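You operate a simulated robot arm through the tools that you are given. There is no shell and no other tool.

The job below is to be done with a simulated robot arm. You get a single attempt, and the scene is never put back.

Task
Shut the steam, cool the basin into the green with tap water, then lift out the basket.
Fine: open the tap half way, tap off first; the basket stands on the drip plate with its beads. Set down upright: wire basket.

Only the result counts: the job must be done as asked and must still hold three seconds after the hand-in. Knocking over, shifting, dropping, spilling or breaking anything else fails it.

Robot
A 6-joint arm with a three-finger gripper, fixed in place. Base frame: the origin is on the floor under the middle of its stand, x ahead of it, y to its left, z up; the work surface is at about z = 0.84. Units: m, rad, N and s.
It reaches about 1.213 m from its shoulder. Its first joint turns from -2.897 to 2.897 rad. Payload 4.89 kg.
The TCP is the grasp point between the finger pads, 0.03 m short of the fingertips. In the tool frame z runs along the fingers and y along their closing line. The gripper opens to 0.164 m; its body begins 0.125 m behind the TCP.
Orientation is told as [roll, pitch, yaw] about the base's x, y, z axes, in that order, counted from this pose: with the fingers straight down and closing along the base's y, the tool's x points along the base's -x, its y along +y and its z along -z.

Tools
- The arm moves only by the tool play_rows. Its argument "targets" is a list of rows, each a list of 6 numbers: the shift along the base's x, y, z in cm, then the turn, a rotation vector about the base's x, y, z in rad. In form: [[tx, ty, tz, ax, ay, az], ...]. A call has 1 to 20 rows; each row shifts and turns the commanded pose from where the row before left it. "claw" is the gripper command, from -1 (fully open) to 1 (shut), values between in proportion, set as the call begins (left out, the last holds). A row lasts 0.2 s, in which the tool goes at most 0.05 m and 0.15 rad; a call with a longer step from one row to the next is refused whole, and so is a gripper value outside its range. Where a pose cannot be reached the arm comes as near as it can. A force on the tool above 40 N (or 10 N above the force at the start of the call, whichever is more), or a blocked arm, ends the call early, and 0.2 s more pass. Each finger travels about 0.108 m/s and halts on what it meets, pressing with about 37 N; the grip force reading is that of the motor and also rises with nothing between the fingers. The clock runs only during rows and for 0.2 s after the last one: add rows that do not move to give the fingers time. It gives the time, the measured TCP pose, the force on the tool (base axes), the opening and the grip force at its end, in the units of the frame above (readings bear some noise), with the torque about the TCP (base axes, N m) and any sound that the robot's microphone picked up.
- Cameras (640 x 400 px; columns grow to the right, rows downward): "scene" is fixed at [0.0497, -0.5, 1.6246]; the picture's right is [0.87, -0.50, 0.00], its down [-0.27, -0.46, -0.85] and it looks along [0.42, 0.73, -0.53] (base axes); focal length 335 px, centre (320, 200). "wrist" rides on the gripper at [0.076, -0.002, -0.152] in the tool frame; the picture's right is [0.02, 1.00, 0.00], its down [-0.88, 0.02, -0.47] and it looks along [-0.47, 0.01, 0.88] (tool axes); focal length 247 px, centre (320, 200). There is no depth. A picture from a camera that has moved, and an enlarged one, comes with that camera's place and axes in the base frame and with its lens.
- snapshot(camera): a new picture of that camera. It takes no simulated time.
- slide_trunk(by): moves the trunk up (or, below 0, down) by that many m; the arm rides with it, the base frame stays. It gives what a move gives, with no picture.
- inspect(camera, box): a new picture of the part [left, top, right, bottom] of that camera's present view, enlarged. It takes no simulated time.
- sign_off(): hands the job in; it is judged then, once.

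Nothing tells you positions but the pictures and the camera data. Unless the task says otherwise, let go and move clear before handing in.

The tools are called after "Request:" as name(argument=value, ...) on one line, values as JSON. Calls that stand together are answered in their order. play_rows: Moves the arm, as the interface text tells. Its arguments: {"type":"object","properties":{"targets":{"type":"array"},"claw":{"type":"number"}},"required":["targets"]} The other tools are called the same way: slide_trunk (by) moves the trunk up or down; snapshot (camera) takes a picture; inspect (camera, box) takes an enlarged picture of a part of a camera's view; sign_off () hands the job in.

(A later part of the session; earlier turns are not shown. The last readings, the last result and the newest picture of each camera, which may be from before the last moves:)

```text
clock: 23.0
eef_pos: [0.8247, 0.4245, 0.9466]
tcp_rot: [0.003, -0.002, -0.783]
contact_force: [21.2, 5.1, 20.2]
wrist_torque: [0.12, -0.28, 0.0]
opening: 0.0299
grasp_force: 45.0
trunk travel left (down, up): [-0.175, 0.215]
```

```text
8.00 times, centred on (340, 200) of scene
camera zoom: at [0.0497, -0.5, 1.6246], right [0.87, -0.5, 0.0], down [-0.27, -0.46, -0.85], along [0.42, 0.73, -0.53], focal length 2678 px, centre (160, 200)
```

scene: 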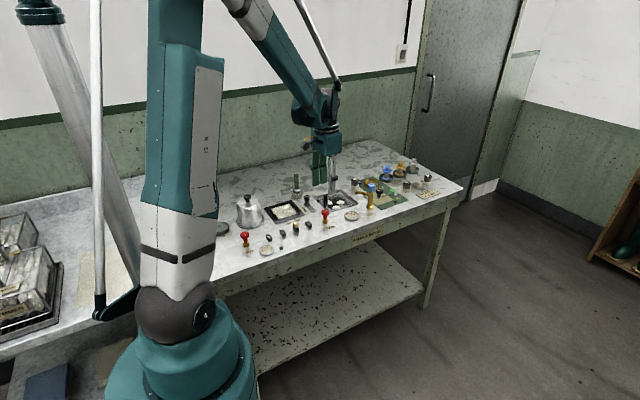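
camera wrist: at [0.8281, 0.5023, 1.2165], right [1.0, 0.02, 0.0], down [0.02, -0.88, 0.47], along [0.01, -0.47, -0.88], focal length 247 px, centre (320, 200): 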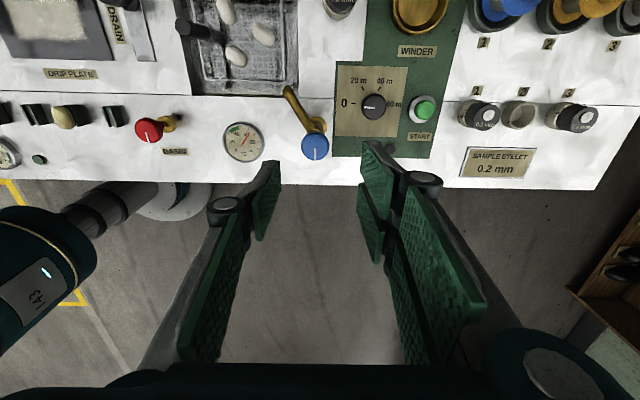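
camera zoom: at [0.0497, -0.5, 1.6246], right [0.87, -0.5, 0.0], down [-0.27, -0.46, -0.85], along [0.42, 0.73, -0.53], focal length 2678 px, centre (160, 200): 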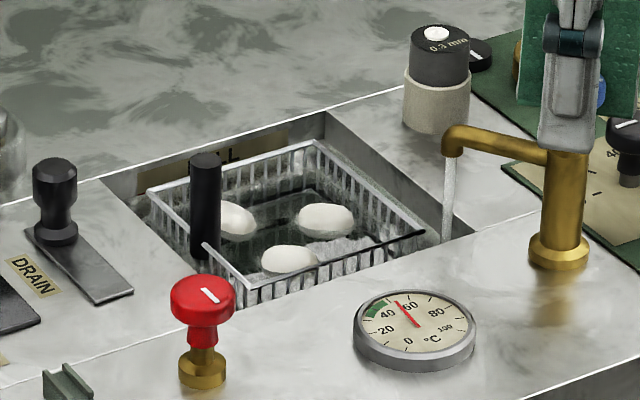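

The gauge reads about 53 °C, cooling at about 1.45 °C/s, and the basin level is rising slowly with the stream inside the basin. I will ease the side load and wait about 4 s more.

Request:
play_rows(targets=[[0.1, 0, 0.1, 0, 0, 0], [0, 0, 0, 0, 0, 0], [0, 0, 0, 0, 0, 0], [0, 0, 0, 0, 0, 0], [0, 0, 0, 0, 0, 0], [0, 0, 0, 0, 0, 0], [0, 0, 0, 0, 0, 0], [0, 0, 0, 0, 0, 0], [0, 0, 0, 0, 0, 0], [0, 0, 0, 0, 0, 0], [0, 0, 0, 0, 0, 0], [0, 0, 0, 0, 0, 0], [0, 0, 0, 0, 0, 0], [0, 0, 0, 0, 0, 0], [0, 0, 0, 0, 0, 0], [0, 0, 0, 0, 0, 0], [0, 0, 0, 0, 0, 0], [0, 0, 0, 0, 0, 0]])

Request:
inspect(camera="scene", box=[340, 205, 366, 225])

Request:
inspect(camera="scene", box=[310, 175, 370, 225])

```text
clock: 24.8
eef_pos: [0.8255, 0.4247, 0.947]
tcp_rot: [0.004, 0.0, -0.783]
contact_force: [-4.8, 1.2, -6.2]
wrist_torque: [-0.17, -0.15, 0.02]
opening: 0.0297
grasp_force: 44.9
trunk travel left (down, up): [-0.175, 0.215]
stopped in row 9: the force on the tool passed its limit at 41 N (the readings are from after the stop); the commanded pose is now the measured one
```

```text
16.00 times, centred on (353, 215) of scene
camera zoom: at [0.0497, -0.5, 1.6246], right [0.87, -0.5, 0.0], down [-0.27, -0.46, -0.85], along [0.42, 0.73, -0.53], focal length 5356 px, centre (-208, -40)
```

zoom: 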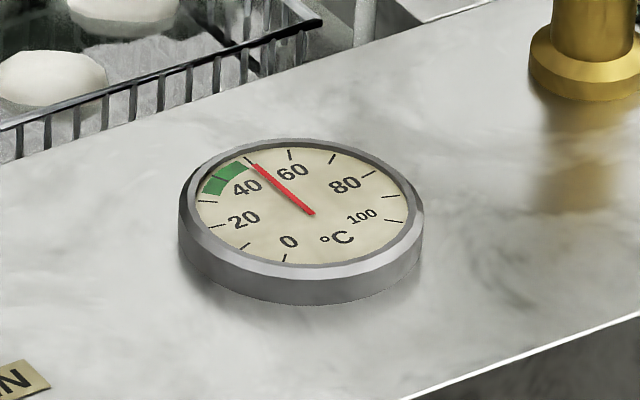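

```text
8.00 times, centred on (340, 200) of scene
camera zoom: at [0.0497, -0.5, 1.6246], right [0.87, -0.5, 0.0], down [-0.27, -0.46, -0.85], along [0.42, 0.73, -0.53], focal length 2678 px, centre (160, 200)
```

zoom: 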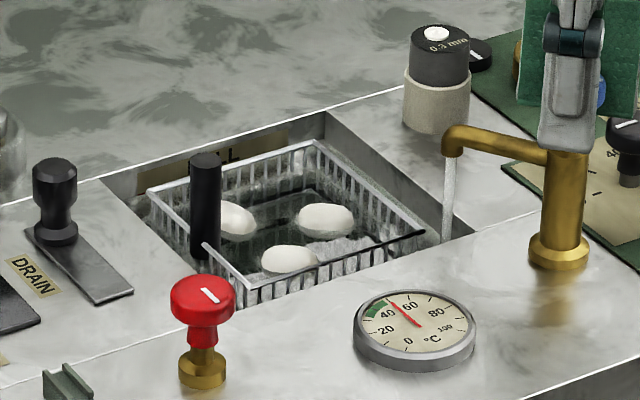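

The gauge reads about 50.5 °C; that call ended early on a force drift but nothing moved. I will keep waiting.

Request:
play_rows(targets=[[0, 0, 0, 0, 0, 0], [0, 0, 0, 0, 0, 0], [0, 0, 0, 0, 0, 0], [0, 0, 0, 0, 0, 0], [0, 0, 0, 0, 0, 0], [0, 0, 0, 0, 0, 0], [0, 0, 0, 0, 0, 0], [0, 0, 0, 0, 0, 0], [0, 0, 0, 0, 0, 0], [0, 0, 0, 0, 0, 0], [0, 0, 0, 0, 0, 0], [0, 0, 0, 0, 0, 0], [0, 0, 0, 0, 0, 0], [0, 0, 0, 0, 0, 0], [0, 0, 0, 0, 0, 0]])

Request:
inspect(camera="scene", box=[340, 205, 366, 225])

Request:
inspect(camera="scene", box=[310, 175, 370, 225])

```text
clock: 28.0
eef_pos: [0.8252, 0.4243, 0.9486]
tcp_rot: [0.0, 0.0, -0.781]
contact_force: [-13.2, -2.3, -11.8]
wrist_torque: [-0.03, 0.13, 0.0]
opening: 0.0297
grasp_force: 44.9
trunk travel left (down, up): [-0.175, 0.215]
```

```text
16.00 times, centred on (353, 215) of scene
camera zoom: at [0.0497, -0.5, 1.6246], right [0.87, -0.5, 0.0], down [-0.27, -0.46, -0.85], along [0.42, 0.73, -0.53], focal length 5356 px, centre (-208, -40)
```

zoom: 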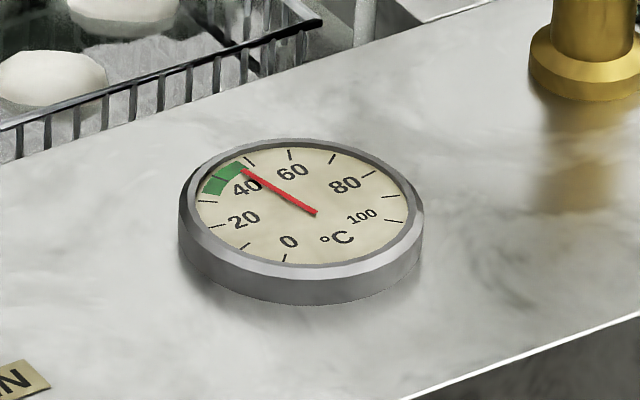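

```text
8.00 times, centred on (340, 200) of scene
camera zoom: at [0.0497, -0.5, 1.6246], right [0.87, -0.5, 0.0], down [-0.27, -0.46, -0.85], along [0.42, 0.73, -0.53], focal length 2678 px, centre (160, 200)
```

zoom: 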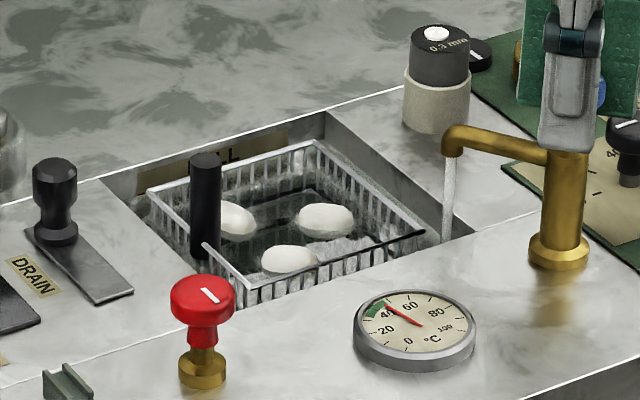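

The pointer has just come to the upper edge of the green (~47 °C) at about 1.1 °C/s. I want the middle of the green, so I will wait about 3 s more and then shut the tap.

Request:
play_rows(targets=[[0, 0, 0, 0, 0, 0], [0, 0, 0, 0, 0, 0], [0, 0, 0, 0, 0, 0], [0, 0, 0, 0, 0, 0], [0, 0, 0, 0, 0, 0], [0, 0, 0, 0, 0, 0], [0, 0, 0, 0, 0, 0], [0, 0, 0, 0, 0, 0], [0, 0, 0, 0, 0, 0], [0, 0, 0, 0, 0, 0], [0, 0, 0, 0, 0, 0], [0, 0, 0, 0, 0, 0], [0, 0, 0, 0, 0, 0], [0, 0, 0, 0, 0, 0], [0, 0, 0, 0, 0, 0], [0, 0, 0, 0, 0, 0]])

Request:
inspect(camera="scene", box=[340, 205, 366, 225])

```text
clock: 31.4
eef_pos: [0.8247, 0.4238, 0.9479]
tcp_rot: [0.001, 0.002, -0.781]
contact_force: [-12.7, -2.5, -10.7]
wrist_torque: [-0.03, 0.09, -0.02]
opening: 0.0298
grasp_force: 45.1
trunk travel left (down, up): [-0.175, 0.215]
```

```text
16.00 times, centred on (353, 215) of scene
camera zoom: at [0.0497, -0.5, 1.6246], right [0.87, -0.5, 0.0], down [-0.27, -0.46, -0.85], along [0.42, 0.73, -0.53], focal length 5356 px, centre (-208, -40)
```

zoom: 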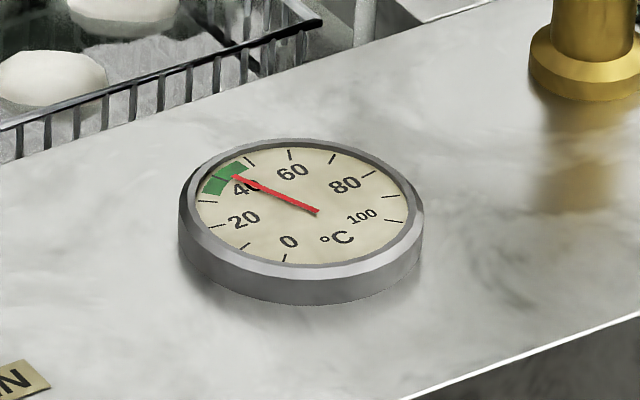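

The pointer is well inside the green (~43 °C). I will shut the tap now, turning clockwise back to −y.

Request:
play_rows(targets=[[0, 0, 0, 0, 0, -0.14], [0, 0, 0, 0, 0, -0.14], [0, 0, 0, 0, 0, -0.14], [0, 0, 0, 0, 0, -0.14], [0, 0, 0, 0, 0, -0.14], [0, 0, 0, 0, 0, -0.09], [0, 0, 0, 0, 0, 0]])

Request:
inspect(camera="scene", box=[320, 175, 400, 225])

```text
clock: 33.0
eef_pos: [0.8244, 0.4248, 0.9486]
tcp_rot: [0.001, 0.002, -1.572]
contact_force: [-15.6, 9.0, -5.9]
wrist_torque: [0.09, 0.18, 0.09]
opening: 0.0299
grasp_force: 45.0
trunk travel left (down, up): [-0.175, 0.215]
```

```text
8.00 times, centred on (360, 200) of scene
camera zoom: at [0.0497, -0.5, 1.6246], right [0.87, -0.5, 0.0], down [-0.27, -0.46, -0.85], along [0.42, 0.73, -0.53], focal length 2678 px, centre (0, 200)
```

zoom: 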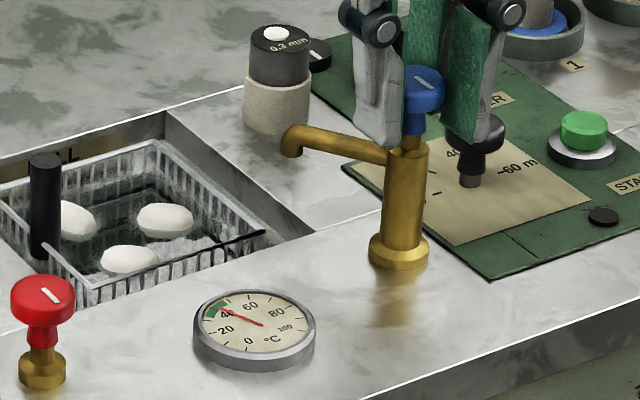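

The stream has stopped. I will press slightly further to be sure the tap is at its stop.

Request:
play_rows(targets=[[-0.1, 0, 0, 0, 0, -0.03], [0, 0, 0, 0, 0, -0.02], [0, 0, 0, 0, 0, 0]])

Request:
inspect(camera="scene", box=[320, 175, 400, 225])

Request:
inspect(camera="wrist", box=[220, 120, 420, 260])

```text
clock: 33.8
eef_pos: [0.8243, 0.4232, 0.948]
tcp_rot: [0.002, 0.001, -1.622]
contact_force: [-2.3, 4.2, -0.3]
wrist_torque: [-0.04, -0.02, 0.3]
opening: 0.0297
grasp_force: 45.1
trunk travel left (down, up): [-0.175, 0.215]
```

```text
8.00 times, centred on (360, 200) of scene
camera zoom: at [0.0497, -0.5, 1.6246], right [0.87, -0.5, 0.0], down [-0.27, -0.46, -0.85], along [0.42, 0.73, -0.53], focal length 2678 px, centre (0, 200)
```

zoom: 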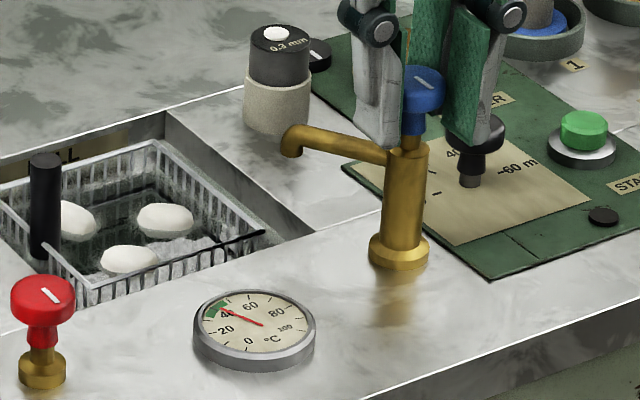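

```text
2.86 times, centred on (320, 190) of wrist
camera zoom: at [0.8272, 0.4994, 1.0999], right [1.0, -0.03, 0.0], down [-0.03, -0.88, 0.47], along [-0.01, -0.47, -0.88], focal length 706 px, centre (320, 229)
```

zoom: 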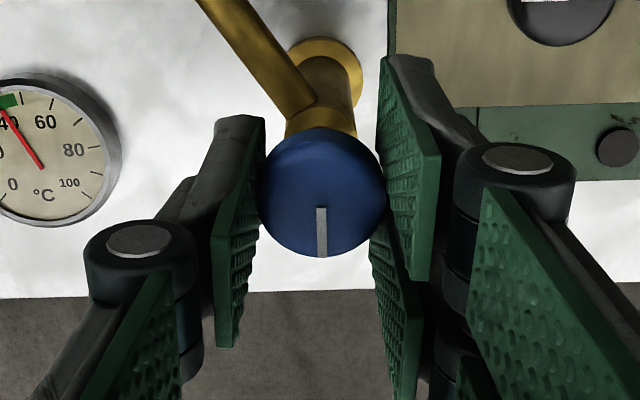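

The torque about z is 0.3, so the tap is at its stop and off; the gauge is in the green at about 42 °C. I release, rise, and then look at the basket and its handle.

Request:
play_rows(targets=[[0, 0, 0, 0, 0, 0], [0, 0, 0, 0, 0, 0], [0, 0, 3, 0, 0, 0], [0, 0, 4, 0, 0, 0], [0, 0, 4, 0, 0, 0], [0, 0, 3, 0, 0, 0.05], [0, 0, 0, 0, 0, 0]], claw=0.25)

Request:
snapshot(camera="wrist")

Request:
inspect(camera="scene", box=[250, 165, 400, 250])

```text
clock: 35.4
eef_pos: [0.824, 0.4234, 1.0883]
tcp_rot: [0.001, 0.002, -1.572]
contact_force: [-0.6, -0.7, 0.3]
wrist_torque: [0.04, -0.07, 0.01]
opening: 0.0614
grasp_force: 0.0
trunk travel left (down, up): [-0.175, 0.215]
```

```text
taken
camera wrist: at [0.8227, 0.4986, 1.2408], right [1.0, 0.02, 0.0], down [0.02, -0.88, 0.47], along [0.01, -0.47, -0.88], focal length 247 px, centre (320, 200)
```

wrist: 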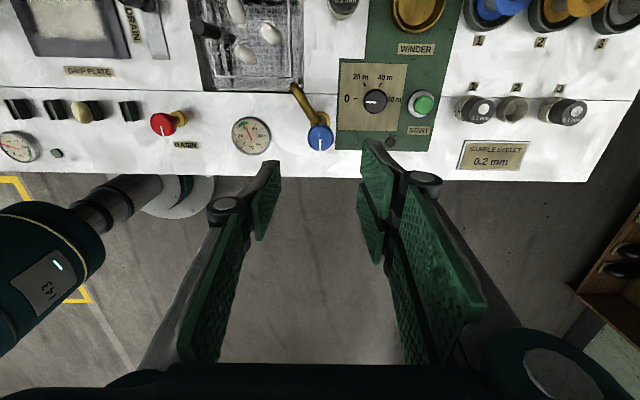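

```text
4.27 times, centred on (325, 208) of scene
camera zoom: at [0.0497, -0.5, 1.6246], right [0.87, -0.5, 0.0], down [-0.27, -0.46, -0.85], along [0.42, 0.73, -0.53], focal length 1428 px, centre (299, 168)
```

zoom: 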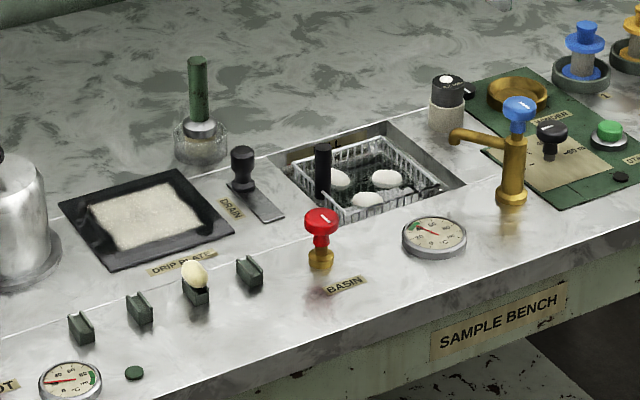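

Tap and steam are both shut, and the gauge is in the green. Now I go above the basket's black post handle near (0.678, 0.541) for a closer look.

Request:
play_rows(targets=[[-3.65, 2.95, 0, 0, 0, 0], [-3.65, 2.95, 0, 0, 0, 0], [-3.65, 2.95, 0, 0, 0, 0], [-3.65, 2.95, 0, 0, 0, 0], [0, 0, 0, 0, 0, 0]])

Request:
snapshot(camera="wrist")

Request:
inspect(camera="wrist", box=[240, 60, 440, 200])

Request:
inspect(camera="scene", box=[290, 165, 370, 225])

```text
clock: 36.6
eef_pos: [0.6779, 0.5423, 1.0863]
tcp_rot: [0.002, 0.001, -1.573]
contact_force: [0.7, -0.2, 0.4]
wrist_torque: [-0.04, -0.03, -0.02]
opening: 0.0618
grasp_force: 0.1
trunk travel left (down, up): [-0.175, 0.215]
```

```text
taken
camera wrist: at [0.6766, 0.6181, 1.2386], right [1.0, 0.02, 0.0], down [0.02, -0.88, 0.47], along [0.01, -0.47, -0.88], focal length 247 px, centre (320, 200)
```

wrist: 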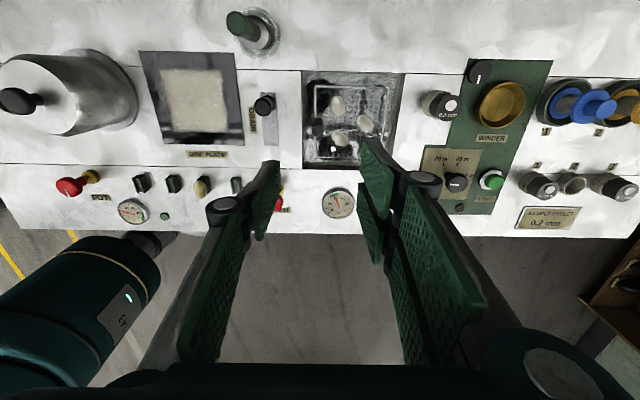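

```text
2.86 times, centred on (340, 130) of wrist
camera zoom: at [0.6766, 0.6181, 1.2386], right [1.0, 0.02, 0.0], down [0.02, -0.88, 0.47], along [0.01, -0.47, -0.88], focal length 706 px, centre (263, 400)
```

zoom: 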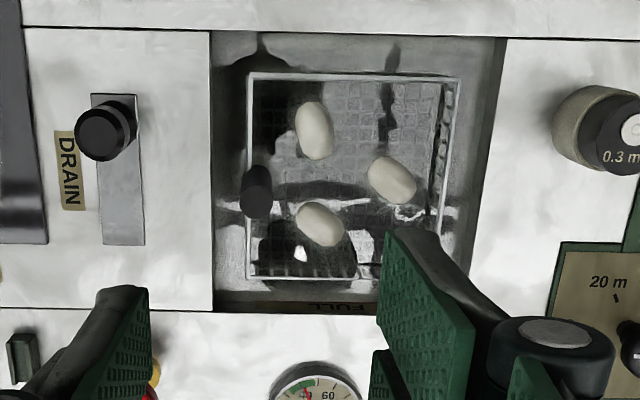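

```text
6.67 times, centred on (330, 195) of scene
camera zoom: at [0.0497, -0.5, 1.6246], right [0.87, -0.5, 0.0], down [-0.27, -0.46, -0.85], along [0.42, 0.73, -0.53], focal length 2232 px, centre (253, 233)
```

zoom: 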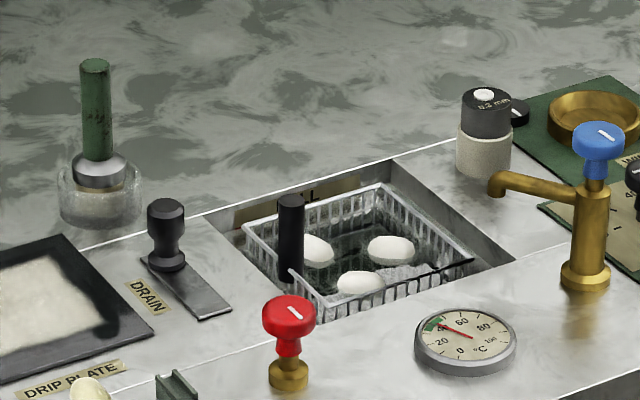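

The handle sits on the −x edge of a roughly 11 cm square basket, centred near (0.7245, 0.5395). I will look at the drip plate and handle in more detail before gripping.

Request:
inspect(camera="wrist", box=[120, 30, 260, 170])

Request:
inspect(camera="wrist", box=[290, 60, 420, 180])

Request:
inspect(camera="scene", box=[230, 185, 330, 240])

Request:
inspect(camera="scene", box=[310, 180, 370, 220])

```text
2.86 times, centred on (190, 100) of wrist
camera zoom: at [0.6766, 0.6181, 1.2386], right [1.0, 0.02, 0.0], down [0.02, -0.88, 0.47], along [0.01, -0.47, -0.88], focal length 706 px, centre (691, 486)
```

zoom: 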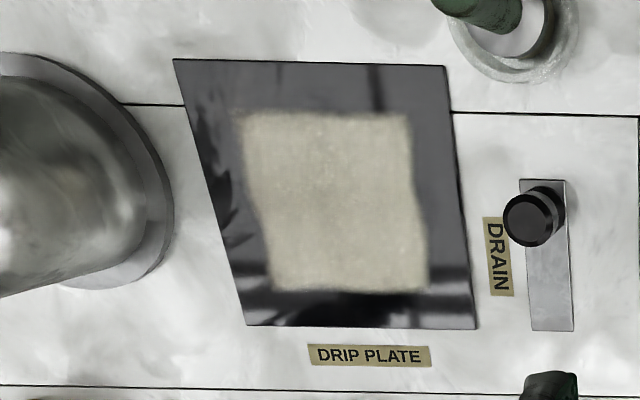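

```text
3.33 times, centred on (355, 120) of wrist
camera zoom: at [0.6766, 0.6181, 1.2386], right [1.0, 0.02, 0.0], down [0.02, -0.88, 0.47], along [0.01, -0.47, -0.88], focal length 823 px, centre (203, 467)
```

zoom: 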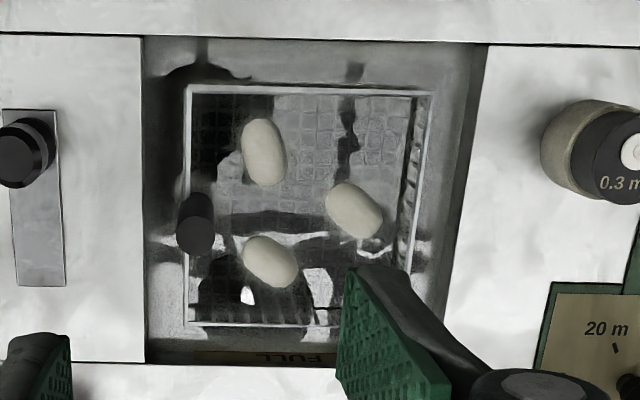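

```text
6.40 times, centred on (280, 212) of scene
camera zoom: at [0.0497, -0.5, 1.6246], right [0.87, -0.5, 0.0], down [-0.27, -0.46, -0.85], along [0.42, 0.73, -0.53], focal length 2142 px, centre (576, 120)
```

zoom: 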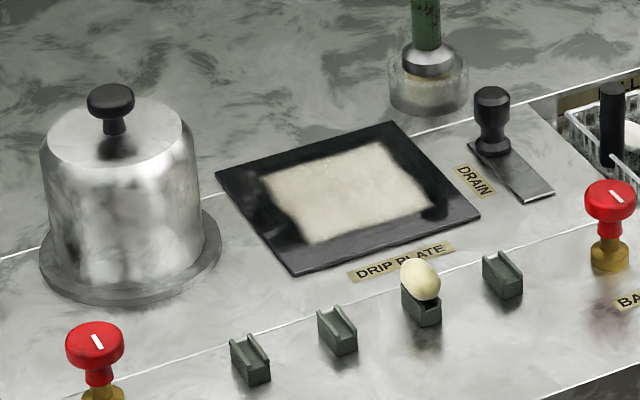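

```text
10.00 times, centred on (340, 200) of scene
camera zoom: at [0.0497, -0.5, 1.6246], right [0.87, -0.5, 0.0], down [-0.27, -0.46, -0.85], along [0.42, 0.73, -0.53], focal length 3347 px, centre (120, 200)
```

zoom: 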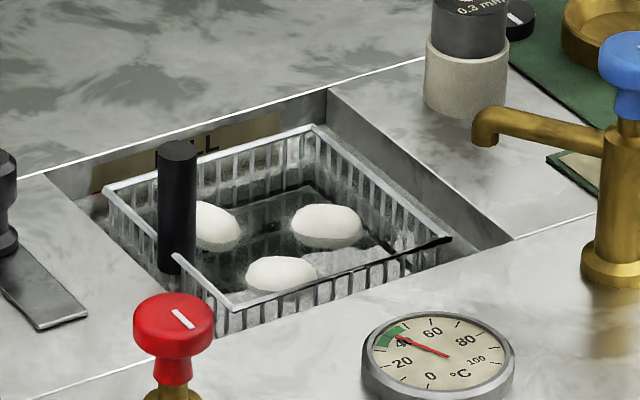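

The drip plate is a flat plate about 14 cm wide, and the handle post is about 1.7 cm thick with its top at z ≈ 0.885, near (0.6755, 0.540). I will lower above it in two stages with the fingers at about 5 cm.

Request:
play_rows(targets=[[-0.23, -0.2, -2, 0, 0, 0], [0, 0, -4, 0, 0, 0], [0, 0, -4, 0, 0, 0], [0, 0, -4, 0, 0, 0], [0, 0, 0, 0, 0, 0]], claw=0.35)

Request:
snapshot(camera="wrist")

Request:
inspect(camera="wrist", box=[220, 100, 420, 240])

Request:
inspect(camera="scene", box=[290, 160, 380, 225])

```text
clock: 37.8
eef_pos: [0.6772, 0.5434, 0.9474]
tcp_rot: [0.001, 0.001, -1.572]
contact_force: [0.7, 0.0, -0.4]
wrist_torque: [-0.09, 0.07, 0.0]
opening: 0.0535
grasp_force: 0.1
trunk travel left (down, up): [-0.175, 0.215]
```

```text
taken
camera wrist: at [0.6756, 0.6181, 1.0998], right [1.0, 0.02, 0.0], down [0.02, -0.88, 0.47], along [0.01, -0.47, -0.88], focal length 247 px, centre (320, 200)
```

wrist: 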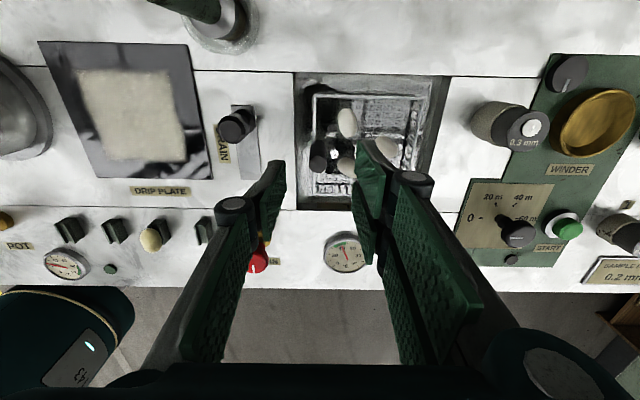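

```text
2.86 times, centred on (320, 170) of wrist
camera zoom: at [0.6756, 0.6181, 1.0998], right [1.0, 0.02, 0.0], down [0.02, -0.88, 0.47], along [0.01, -0.47, -0.88], focal length 706 px, centre (320, 286)
```

zoom: 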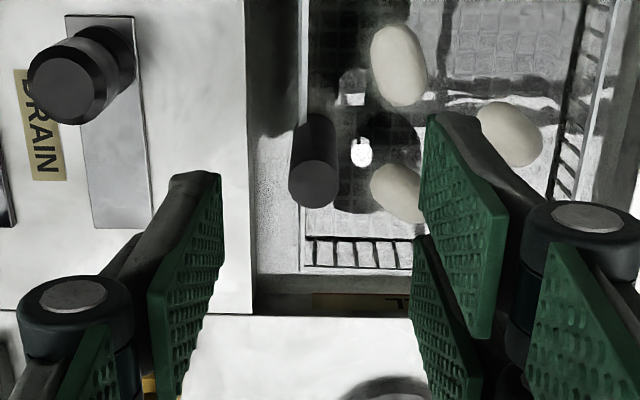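

```text
6.15 times, centred on (335, 192) of scene
camera zoom: at [0.0497, -0.5, 1.6246], right [0.87, -0.5, 0.0], down [-0.27, -0.46, -0.85], along [0.42, 0.73, -0.53], focal length 2060 px, centre (228, 246)
```

zoom: 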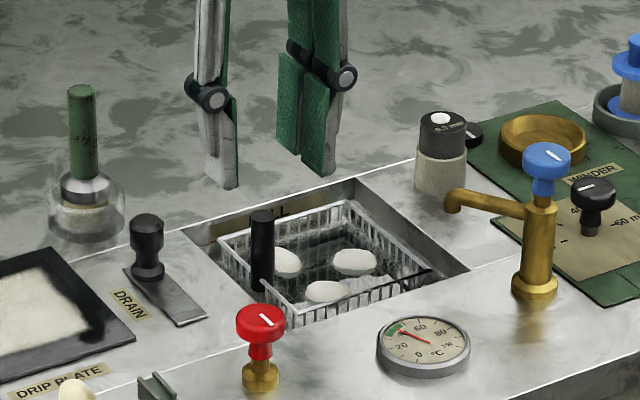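

The handle top is about 2 mm toward −x and 2 mm toward −y of my line. I correct this and go down until the TCP is near the top of the post.

Request:
play_rows(targets=[[-0.2, -0.15, 0, 0, 0, 0], [0, 0, -3, 0, 0, 0], [0, 0, -2.5, 0, 0, 0], [0, 0, -1.1, 0, 0, 0], [0, 0, 0, 0, 0, 0]])

Request:
inspect(camera="wrist", box=[220, 100, 420, 240])

Request:
inspect(camera="scene", box=[290, 160, 380, 225])

```text
clock: 39.0
eef_pos: [0.6725, 0.5397, 0.8821]
tcp_rot: [0.002, 0.002, -1.572]
contact_force: [2.1, -0.3, 0.1]
wrist_torque: [-0.02, 0.02, 0.01]
opening: 0.0534
grasp_force: 0.1
trunk travel left (down, up): [-0.175, 0.215]
```

```text
2.86 times, centred on (320, 170) of wrist
camera zoom: at [0.6723, 0.6148, 1.0345], right [1.0, 0.02, 0.0], down [0.02, -0.88, 0.47], along [0.01, -0.47, -0.88], focal length 706 px, centre (320, 286)
```

zoom: 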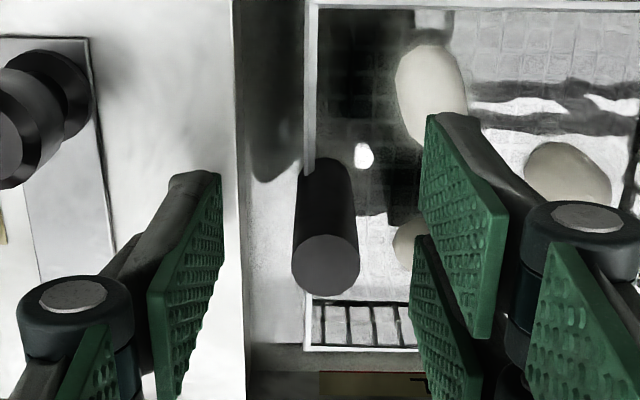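

```text
6.15 times, centred on (335, 192) of scene
camera zoom: at [0.0497, -0.5, 1.6246], right [0.87, -0.5, 0.0], down [-0.27, -0.46, -0.85], along [0.42, 0.73, -0.53], focal length 2060 px, centre (228, 246)
```

zoom: 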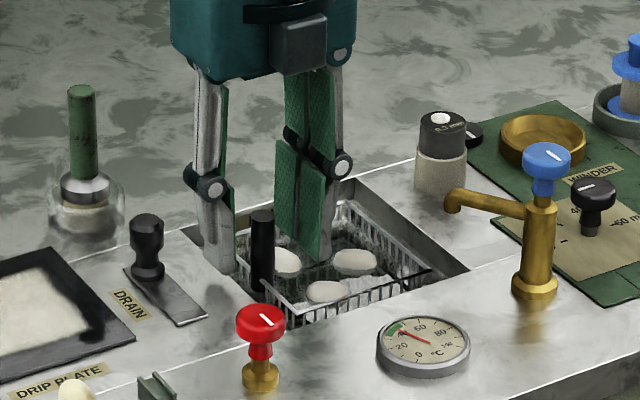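

The post is centred between the fingers, with its top at about z 0.878–0.885. I lower 4 mm more for a better hold and then close.

Request:
play_rows(targets=[[0.1, 0.05, -0.4, 0, 0, 0], [0, 0, 0, 0, 0, 0]])

Request:
play_rows(targets=[[0, 0, 0, 0, 0, 0], [0, 0, 0, 0, 0, 0], [0, 0, 0, 0, 0, 0]], claw=1)

Request:
inspect(camera="wrist", box=[220, 100, 420, 240])

Request:
inspect(camera="scene", box=[290, 160, 380, 225])

```text
clock: 39.6
eef_pos: [0.676, 0.5403, 0.8781]
tcp_rot: [0.003, 0.002, -1.572]
contact_force: [0.0, 0.1, 0.0]
wrist_torque: [-0.04, -0.01, 0.01]
opening: 0.0536
grasp_force: 0.0
trunk travel left (down, up): [-0.175, 0.215]
```

```text
clock: 40.4
eef_pos: [0.674, 0.5401, 0.878]
tcp_rot: [0.003, 0.001, -1.573]
contact_force: [0.6, 0.0, 0.2]
wrist_torque: [-0.01, 0.05, 0.0]
opening: 0.015
grasp_force: 37.0
trunk travel left (down, up): [-0.175, 0.215]
```

```text
2.86 times, centred on (320, 170) of wrist
camera zoom: at [0.6736, 0.6153, 1.0307], right [1.0, 0.02, 0.0], down [0.02, -0.88, 0.47], along [0.01, -0.47, -0.88], focal length 706 px, centre (320, 286)
```

zoom: 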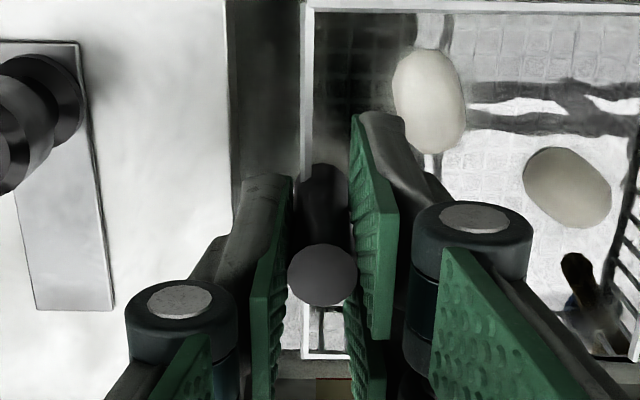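

```text
6.15 times, centred on (335, 192) of scene
camera zoom: at [0.0497, -0.5, 1.6246], right [0.87, -0.5, 0.0], down [-0.27, -0.46, -0.85], along [0.42, 0.73, -0.53], focal length 2060 px, centre (228, 246)
```

zoom: 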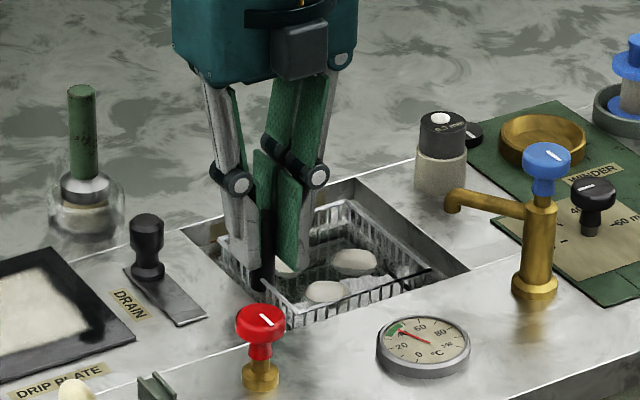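

The grip holds on the post (opening 0.015) with no side load. I lift slowly by 3 cm first and check force and tilt.

Request:
play_rows(targets=[[0, 0, 0.5, 0, 0, 0], [0, 0, 0.8, 0, 0, 0], [0, 0, 0.8, 0, 0, 0], [0, 0, 0.9, 0, 0, 0], [0, 0, 0, 0, 0, 0]])

Request:
inspect(camera="wrist", box=[220, 60, 440, 220])

Request:
inspect(camera="scene", box=[290, 160, 380, 225])

```text
clock: 41.6
eef_pos: [0.6747, 0.5392, 0.9082]
tcp_rot: [0.001, 0.002, -1.571]
contact_force: [-0.7, 0.3, 0.3]
wrist_torque: [-0.01, 0.02, 0.02]
opening: 0.0147
grasp_force: 37.3
trunk travel left (down, up): [-0.175, 0.215]
```

```text
2.50 times, centred on (330, 140) of wrist
camera zoom: at [0.6733, 0.6151, 1.0605], right [1.0, 0.02, 0.0], down [0.02, -0.88, 0.47], along [0.01, -0.47, -0.88], focal length 617 px, centre (295, 350)
```

zoom: 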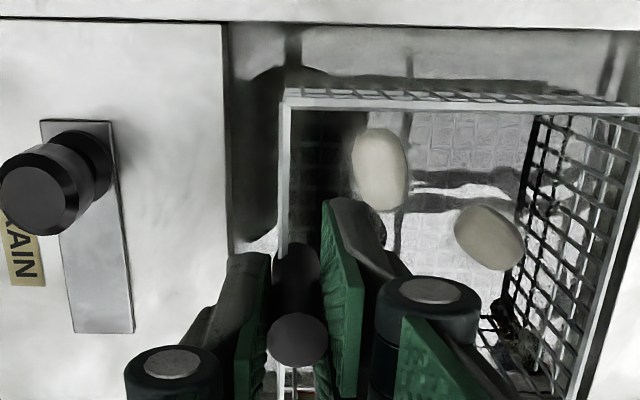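

```text
6.15 times, centred on (335, 192) of scene
camera zoom: at [0.0497, -0.5, 1.6246], right [0.87, -0.5, 0.0], down [-0.27, -0.46, -0.85], along [0.42, 0.73, -0.53], focal length 2060 px, centre (228, 246)
```

zoom: 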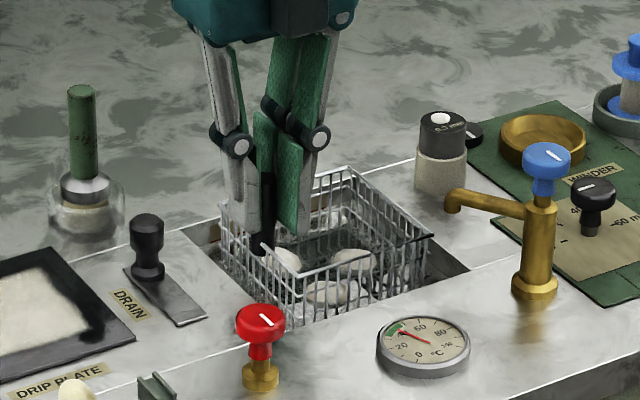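

The basket rises level with the beads in it. I will continue lifting slowly to clear the basin and the drain knob.

Request:
play_rows(targets=[[0, 0, 1, 0, 0, 0], [0, 0, 1.3, 0, 0, 0], [0, 0, 1.3, 0, 0, 0], [0, 0, 1.3, 0, 0, 0], [0, 0, 1.3, 0, 0, 0], [0, 0, 1.3, 0, 0, 0], [0, 0, 1, 0, 0, 0], [0, 0, 0, 0, 0, 0], [0, 0, 0, 0, 0, 0]])

Request:
inspect(camera="wrist", box=[220, 60, 440, 220])

Request:
inspect(camera="scene", box=[290, 140, 380, 225])

```text
clock: 43.6
eef_pos: [0.6747, 0.5396, 0.9926]
tcp_rot: [0.002, 0.003, -1.573]
contact_force: [-0.2, -0.1, -2.0]
wrist_torque: [-0.01, 0.07, 0.03]
opening: 0.0149
grasp_force: 36.7
trunk travel left (down, up): [-0.175, 0.215]
```

```text
2.50 times, centred on (330, 140) of wrist
camera zoom: at [0.6729, 0.6146, 1.1454], right [1.0, 0.02, 0.0], down [0.02, -0.88, 0.47], along [0.01, -0.47, -0.88], focal length 617 px, centre (295, 350)
```

zoom: 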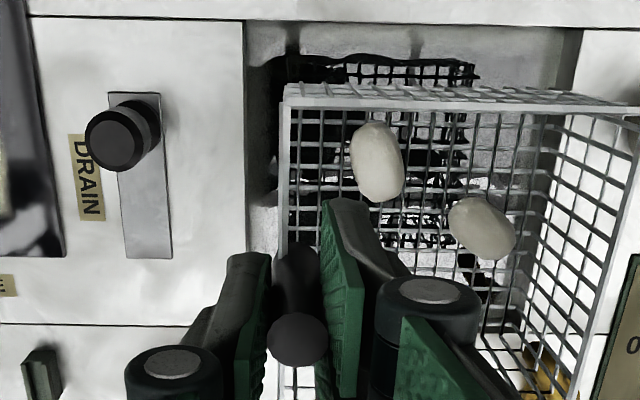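

```text
4.71 times, centred on (335, 182) of scene
camera zoom: at [0.0497, -0.5, 1.6246], right [0.87, -0.5, 0.0], down [-0.27, -0.46, -0.85], along [0.42, 0.73, -0.53], focal length 1575 px, centre (249, 282)
```

zoom: 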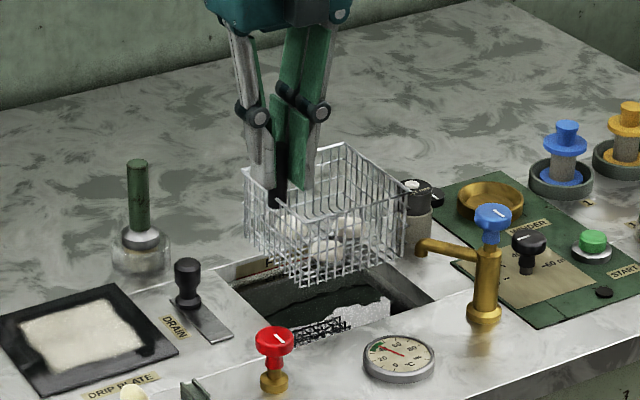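

The basket is out of the water and level, with the beads inside; its bottom is about 10.7 cm below the TCP. I lift further over the basin so everything clears the drain knob and the jar, and let it drain a moment.

Request:
play_rows(targets=[[0, 0, 1, 0, 0, 0], [0, 0, 1.5, 0, 0, 0], [0, 0, 1.5, 0, 0, 0], [0, 0, 1.5, 0, 0, 0], [0, 0, 1.5, 0, 0, 0], [0, 0, 1.5, 0, 0, 0], [0, 0, 1.5, 0, 0, 0], [0, 0, 1.2, 0, 0, 0], [0, 0, 0.5, 0, 0, 0], [0, 0, 0, 0, 0, 0], [0, 0, 0, 0, 0, 0], [0, 0, 0, 0, 0, 0], [0, 0, 0, 0, 0, 0], [0, 0, 0, 0, 0, 0], [0, 0, 0, 0, 0, 0]])

Request:
snapshot(camera="wrist")

Request:
snapshot(camera="scene")

Request:
inspect(camera="scene", box=[270, 100, 390, 225])

```text
clock: 46.8
eef_pos: [0.6743, 0.5391, 1.1101]
tcp_rot: [0.002, 0.001, -1.573]
contact_force: [-0.3, -0.8, -1.2]
wrist_torque: [-0.03, 0.03, 0.0]
opening: 0.0148
grasp_force: 36.7
trunk travel left (down, up): [-0.175, 0.215]
```

```text
taken
camera wrist: at [0.6729, 0.6148, 1.2616], right [1.0, 0.02, 0.0], down [0.02, -0.88, 0.47], along [0.01, -0.47, -0.88], focal length 247 px, centre (320, 200)
```

wrist: 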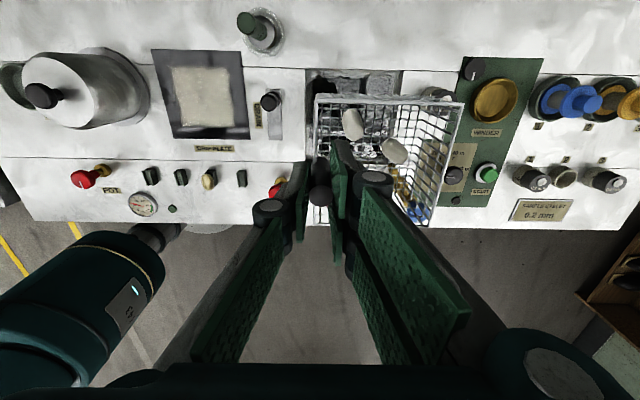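

```text
taken
```

scene: 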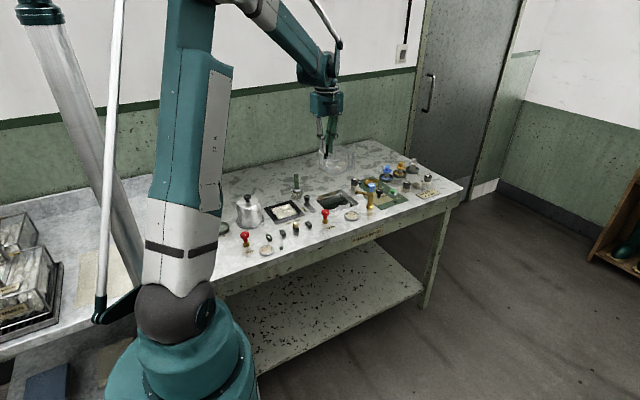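

```text
3.20 times, centred on (330, 162) of scene
camera zoom: at [0.0497, -0.5, 1.6246], right [0.87, -0.5, 0.0], down [-0.27, -0.46, -0.85], along [0.42, 0.73, -0.53], focal length 1071 px, centre (288, 320)
```

zoom: 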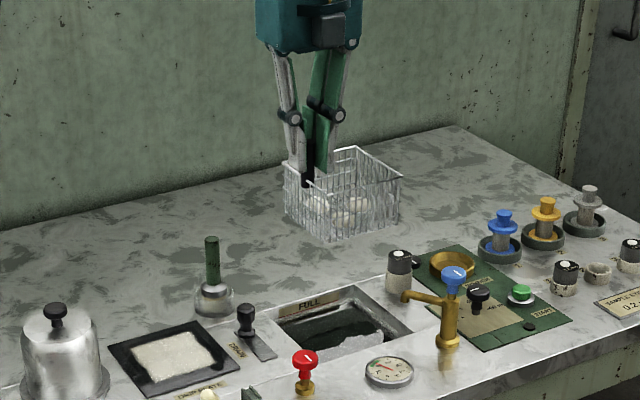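

The basket hangs level over the basin. The drip plate spans about x 0.428–0.558, y 0.506–0.634 (centre 0.493, 0.570), so I carry the basket there while turning it 90° so the handle faces front and my fingers stay clear of the pot.

Request:
play_rows(targets=[[-0.6, 0, 0, 0, 0, 0.05], [-1.1, -0.1, 0, 0, 0, 0.1], [-1.15, -0.12, 0, 0, 0, 0.1], [-1.15, -0.12, 0, 0, 0, 0.1], [-1.15, -0.12, 0, 0, 0, 0.1], [-1.15, -0.12, 0, 0, 0, 0.1], [-1.15, -0.12, 0, 0, 0, 0.1], [-1.15, -0.12, 0, 0, 0, 0.1], [-1.15, -0.12, 0, 0, 0, 0.1], [-1.15, -0.12, 0, 0, 0, 0.1], [-1.15, -0.12, 0, 0, 0, 0.1], [-1.15, -0.12, 0, 0, 0, 0.1], [-1.15, -0.12, 0, 0, 0, 0.1], [-1.15, -0.12, 0, 0, 0, 0.1], [-1.15, -0.12, 0, 0, 0, 0.1], [-1.15, -0.12, 0, 0, 0, 0.1], [-0.35, 0, 0, 0, 0, 0.073], [0, 0, 0, 0, 0, 0.05], [0, 0, 0, 0, 0, 0], [0, 0, 0, 0, 0, 0]])

Request:
snapshot(camera="wrist")

Request:
inspect(camera="scene", box=[220, 110, 370, 240])

```text
clock: 51.0
eef_pos: [0.494, 0.5216, 1.1105]
tcp_rot: [0.002, 0.0, 0.101]
contact_force: [0.7, -0.4, -1.4]
wrist_torque: [-0.05, -0.01, 0.01]
opening: 0.0148
grasp_force: 36.6
trunk travel left (down, up): [-0.175, 0.215]
```

```text
taken
camera wrist: at [0.4186, 0.5116, 1.2622], right [-0.12, 0.99, 0.0], down [0.88, 0.11, 0.47], along [0.47, 0.06, -0.88], focal length 247 px, centre (320, 200)
```

wrist: 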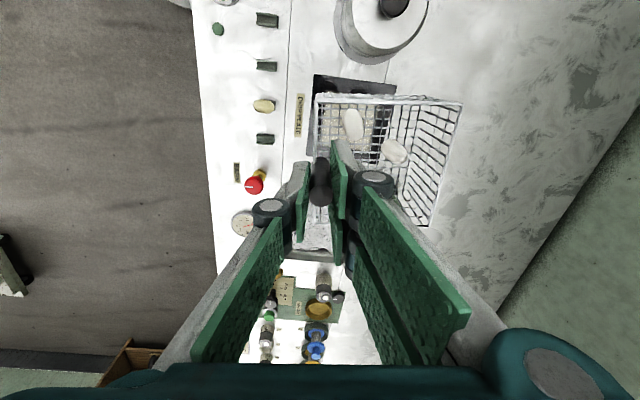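

```text
3.08 times, centred on (295, 175) of scene
camera zoom: at [0.0497, -0.5, 1.6246], right [0.87, -0.5, 0.0], down [-0.27, -0.46, -0.85], along [0.42, 0.73, -0.53], focal length 1030 px, centre (397, 277)
```

zoom: 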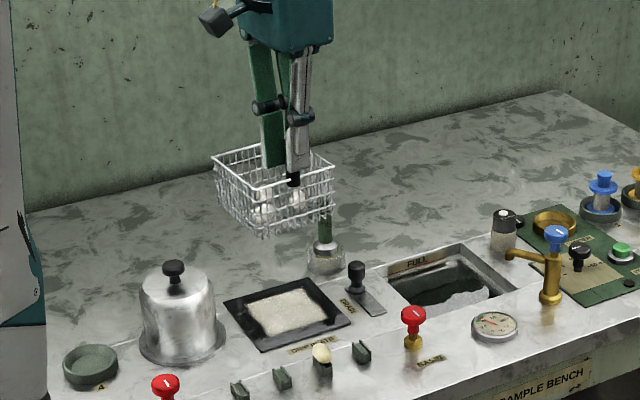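

The basket is above the drip plate, but I over-turned by 0.1 rad. I turn back 0.1 and go down to about z 1.0 to check the fit.

Request:
play_rows(targets=[[0, 0, -0.5, 0, 0, -0.05], [0, 0, -1.5, 0, 0, -0.05], [0, 0, -1.5, 0, 0, 0], [0, 0, -1.5, 0, 0, 0], [0, 0, -1.5, 0, 0, 0], [0, 0, -1.5, 0, 0, 0], [0, 0, -1.5, 0, 0, 0], [0, 0, -0.5, 0, 0, 0], [0, 0, 0, 0, 0, 0]])

Request:
snapshot(camera="wrist")

Request:
inspect(camera="wrist", box=[280, 60, 480, 220])

Request:
inspect(camera="scene", box=[230, 150, 330, 240])

```text
clock: 53.0
eef_pos: [0.4928, 0.5222, 1.01]
tcp_rot: [0.002, 0.001, 0.003]
contact_force: [0.6, 0.1, -1.4]
wrist_torque: [-0.08, -0.02, 0.01]
opening: 0.0149
grasp_force: 36.9
trunk travel left (down, up): [-0.175, 0.215]
```

```text
taken
camera wrist: at [0.4173, 0.5192, 1.1616], right [-0.02, 1.0, 0.0], down [0.88, 0.02, 0.47], along [0.47, 0.01, -0.88], focal length 247 px, centre (320, 200)
```

wrist: 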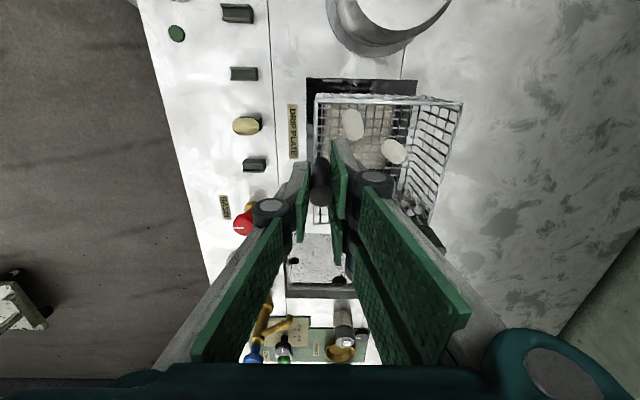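

```text
2.50 times, centred on (380, 140) of wrist
camera zoom: at [0.4173, 0.5192, 1.1616], right [-0.02, 1.0, 0.0], down [0.88, 0.02, 0.47], along [0.47, 0.01, -0.88], focal length 617 px, centre (170, 350)
```

zoom: 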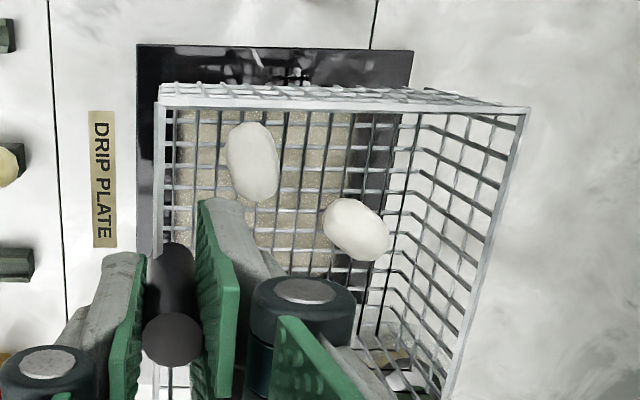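

```text
4.44 times, centred on (280, 195) of scene
camera zoom: at [0.0497, -0.5, 1.6246], right [0.87, -0.5, 0.0], down [-0.27, -0.46, -0.85], along [0.42, 0.73, -0.53], focal length 1488 px, centre (498, 222)
```

zoom: 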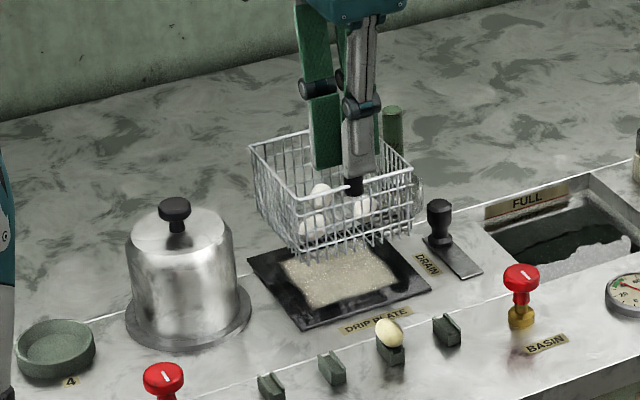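

The basket is centred at about (0.494, 0.571), which is within a few mm of the plate centre. I lower slowly toward contact, expected at TCP z ≈ 0.952.

Request:
play_rows(targets=[[0, 0, -0.8, 0, 0, 0], [0, 0, -1, 0, 0, 0], [0, 0, -1, 0, 0, 0], [0, 0, -0.8, 0, 0, 0], [0, 0, -0.6, 0, 0, 0], [0, 0, 0, 0, 0, 0]])

Request:
inspect(camera="scene", box=[240, 165, 320, 235])

```text
clock: 54.4
eef_pos: [0.4925, 0.5224, 0.9662]
tcp_rot: [0.002, 0.0, 0.001]
contact_force: [0.3, 0.5, -1.4]
wrist_torque: [-0.07, 0.02, 0.02]
opening: 0.0147
grasp_force: 37.3
trunk travel left (down, up): [-0.175, 0.215]
```

```text
5.71 times, centred on (280, 200) of scene
camera zoom: at [0.0497, -0.5, 1.6246], right [0.87, -0.5, 0.0], down [-0.27, -0.46, -0.85], along [0.42, 0.73, -0.53], focal length 1913 px, centre (549, 200)
```

zoom: 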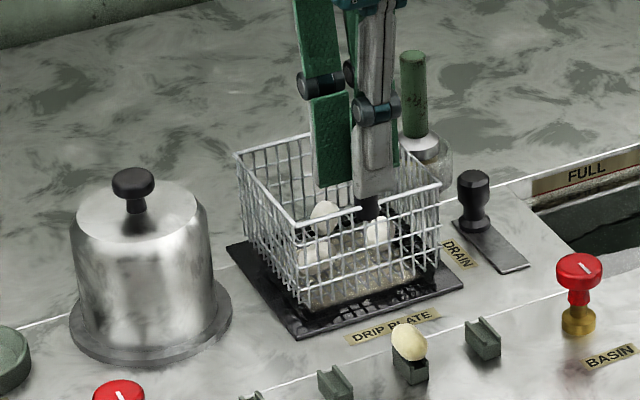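

Not in contact yet (−1.4 N). I continue with small steps.

Request:
play_rows(targets=[[0, 0, -0.3, 0, 0, 0], [0, 0, -0.3, 0, 0, 0], [0, 0, 0, 0, 0, 0]])

Request:
play_rows(targets=[[0, 0, -0.2, 0, 0, 0], [0, 0, -0.2, 0, 0, 0], [0, 0, 0, 0, 0, 0]])

Request:
inspect(camera="scene", box=[250, 180, 310, 230])

```text
clock: 55.2
eef_pos: [0.4931, 0.522, 0.962]
tcp_rot: [0.003, 0.002, 0.001]
contact_force: [0.4, -0.3, -1.9]
wrist_torque: [-0.03, -0.04, 0.03]
opening: 0.0149
grasp_force: 37.2
trunk travel left (down, up): [-0.175, 0.215]
```

```text
clock: 56.0
eef_pos: [0.4926, 0.5232, 0.9592]
tcp_rot: [0.002, 0.001, 0.002]
contact_force: [0.2, -1.1, 3.0]
wrist_torque: [0.24, -0.08, 0.0]
opening: 0.0146
grasp_force: 37.2
trunk travel left (down, up): [-0.175, 0.215]
```

```text
8.00 times, centred on (280, 205) of scene
camera zoom: at [0.0497, -0.5, 1.6246], right [0.87, -0.5, 0.0], down [-0.27, -0.46, -0.85], along [0.42, 0.73, -0.53], focal length 2678 px, centre (640, 160)
```

zoom: 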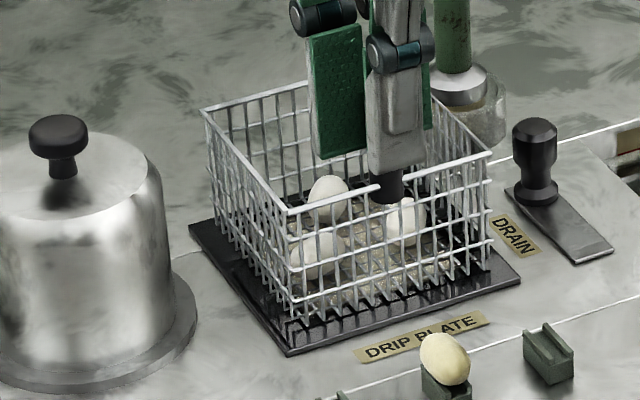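

The basket has touched down (force went from −1.9 to +3 N), a little earlier on the far side. I go down a further 1.5 mm to seat it and check.

Request:
play_rows(targets=[[0, 0, -0.1, 0, 0, 0], [0, 0, -0.05, 0, 0, 0], [0, 0, 0, 0, 0, 0]])

Request:
inspect(camera="wrist", box=[280, 60, 480, 220])

Request:
inspect(camera="scene", box=[260, 190, 310, 230])

```text
clock: 56.8
eef_pos: [0.4934, 0.5209, 0.9575]
tcp_rot: [0.003, 0.0, 0.002]
contact_force: [2.1, 2.5, 31.6]
wrist_torque: [0.31, 0.01, -0.04]
opening: 0.0148
grasp_force: 37.0
trunk travel left (down, up): [-0.175, 0.215]
```

```text
2.50 times, centred on (380, 140) of wrist
camera zoom: at [0.4172, 0.5185, 1.1093], right [-0.02, 1.0, 0.0], down [0.88, 0.02, 0.47], along [0.47, 0.01, -0.88], focal length 617 px, centre (170, 350)
```

zoom: 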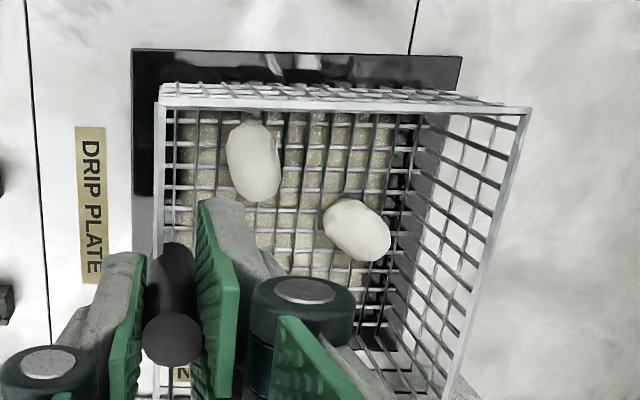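

```text
10.00 times, centred on (285, 210) of scene
camera zoom: at [0.0497, -0.5, 1.6246], right [0.87, -0.5, 0.0], down [-0.27, -0.46, -0.85], along [0.42, 0.73, -0.53], focal length 3347 px, centre (670, 100)
```

zoom: 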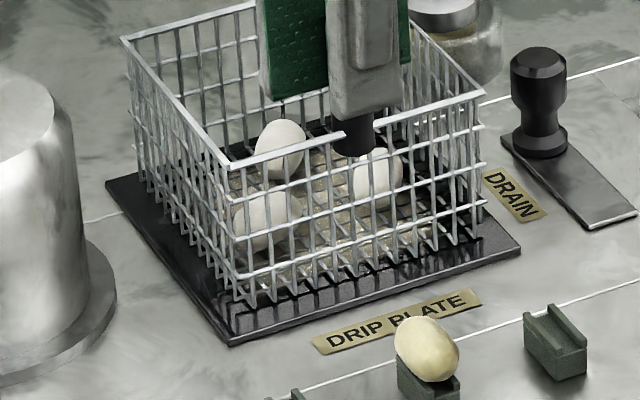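

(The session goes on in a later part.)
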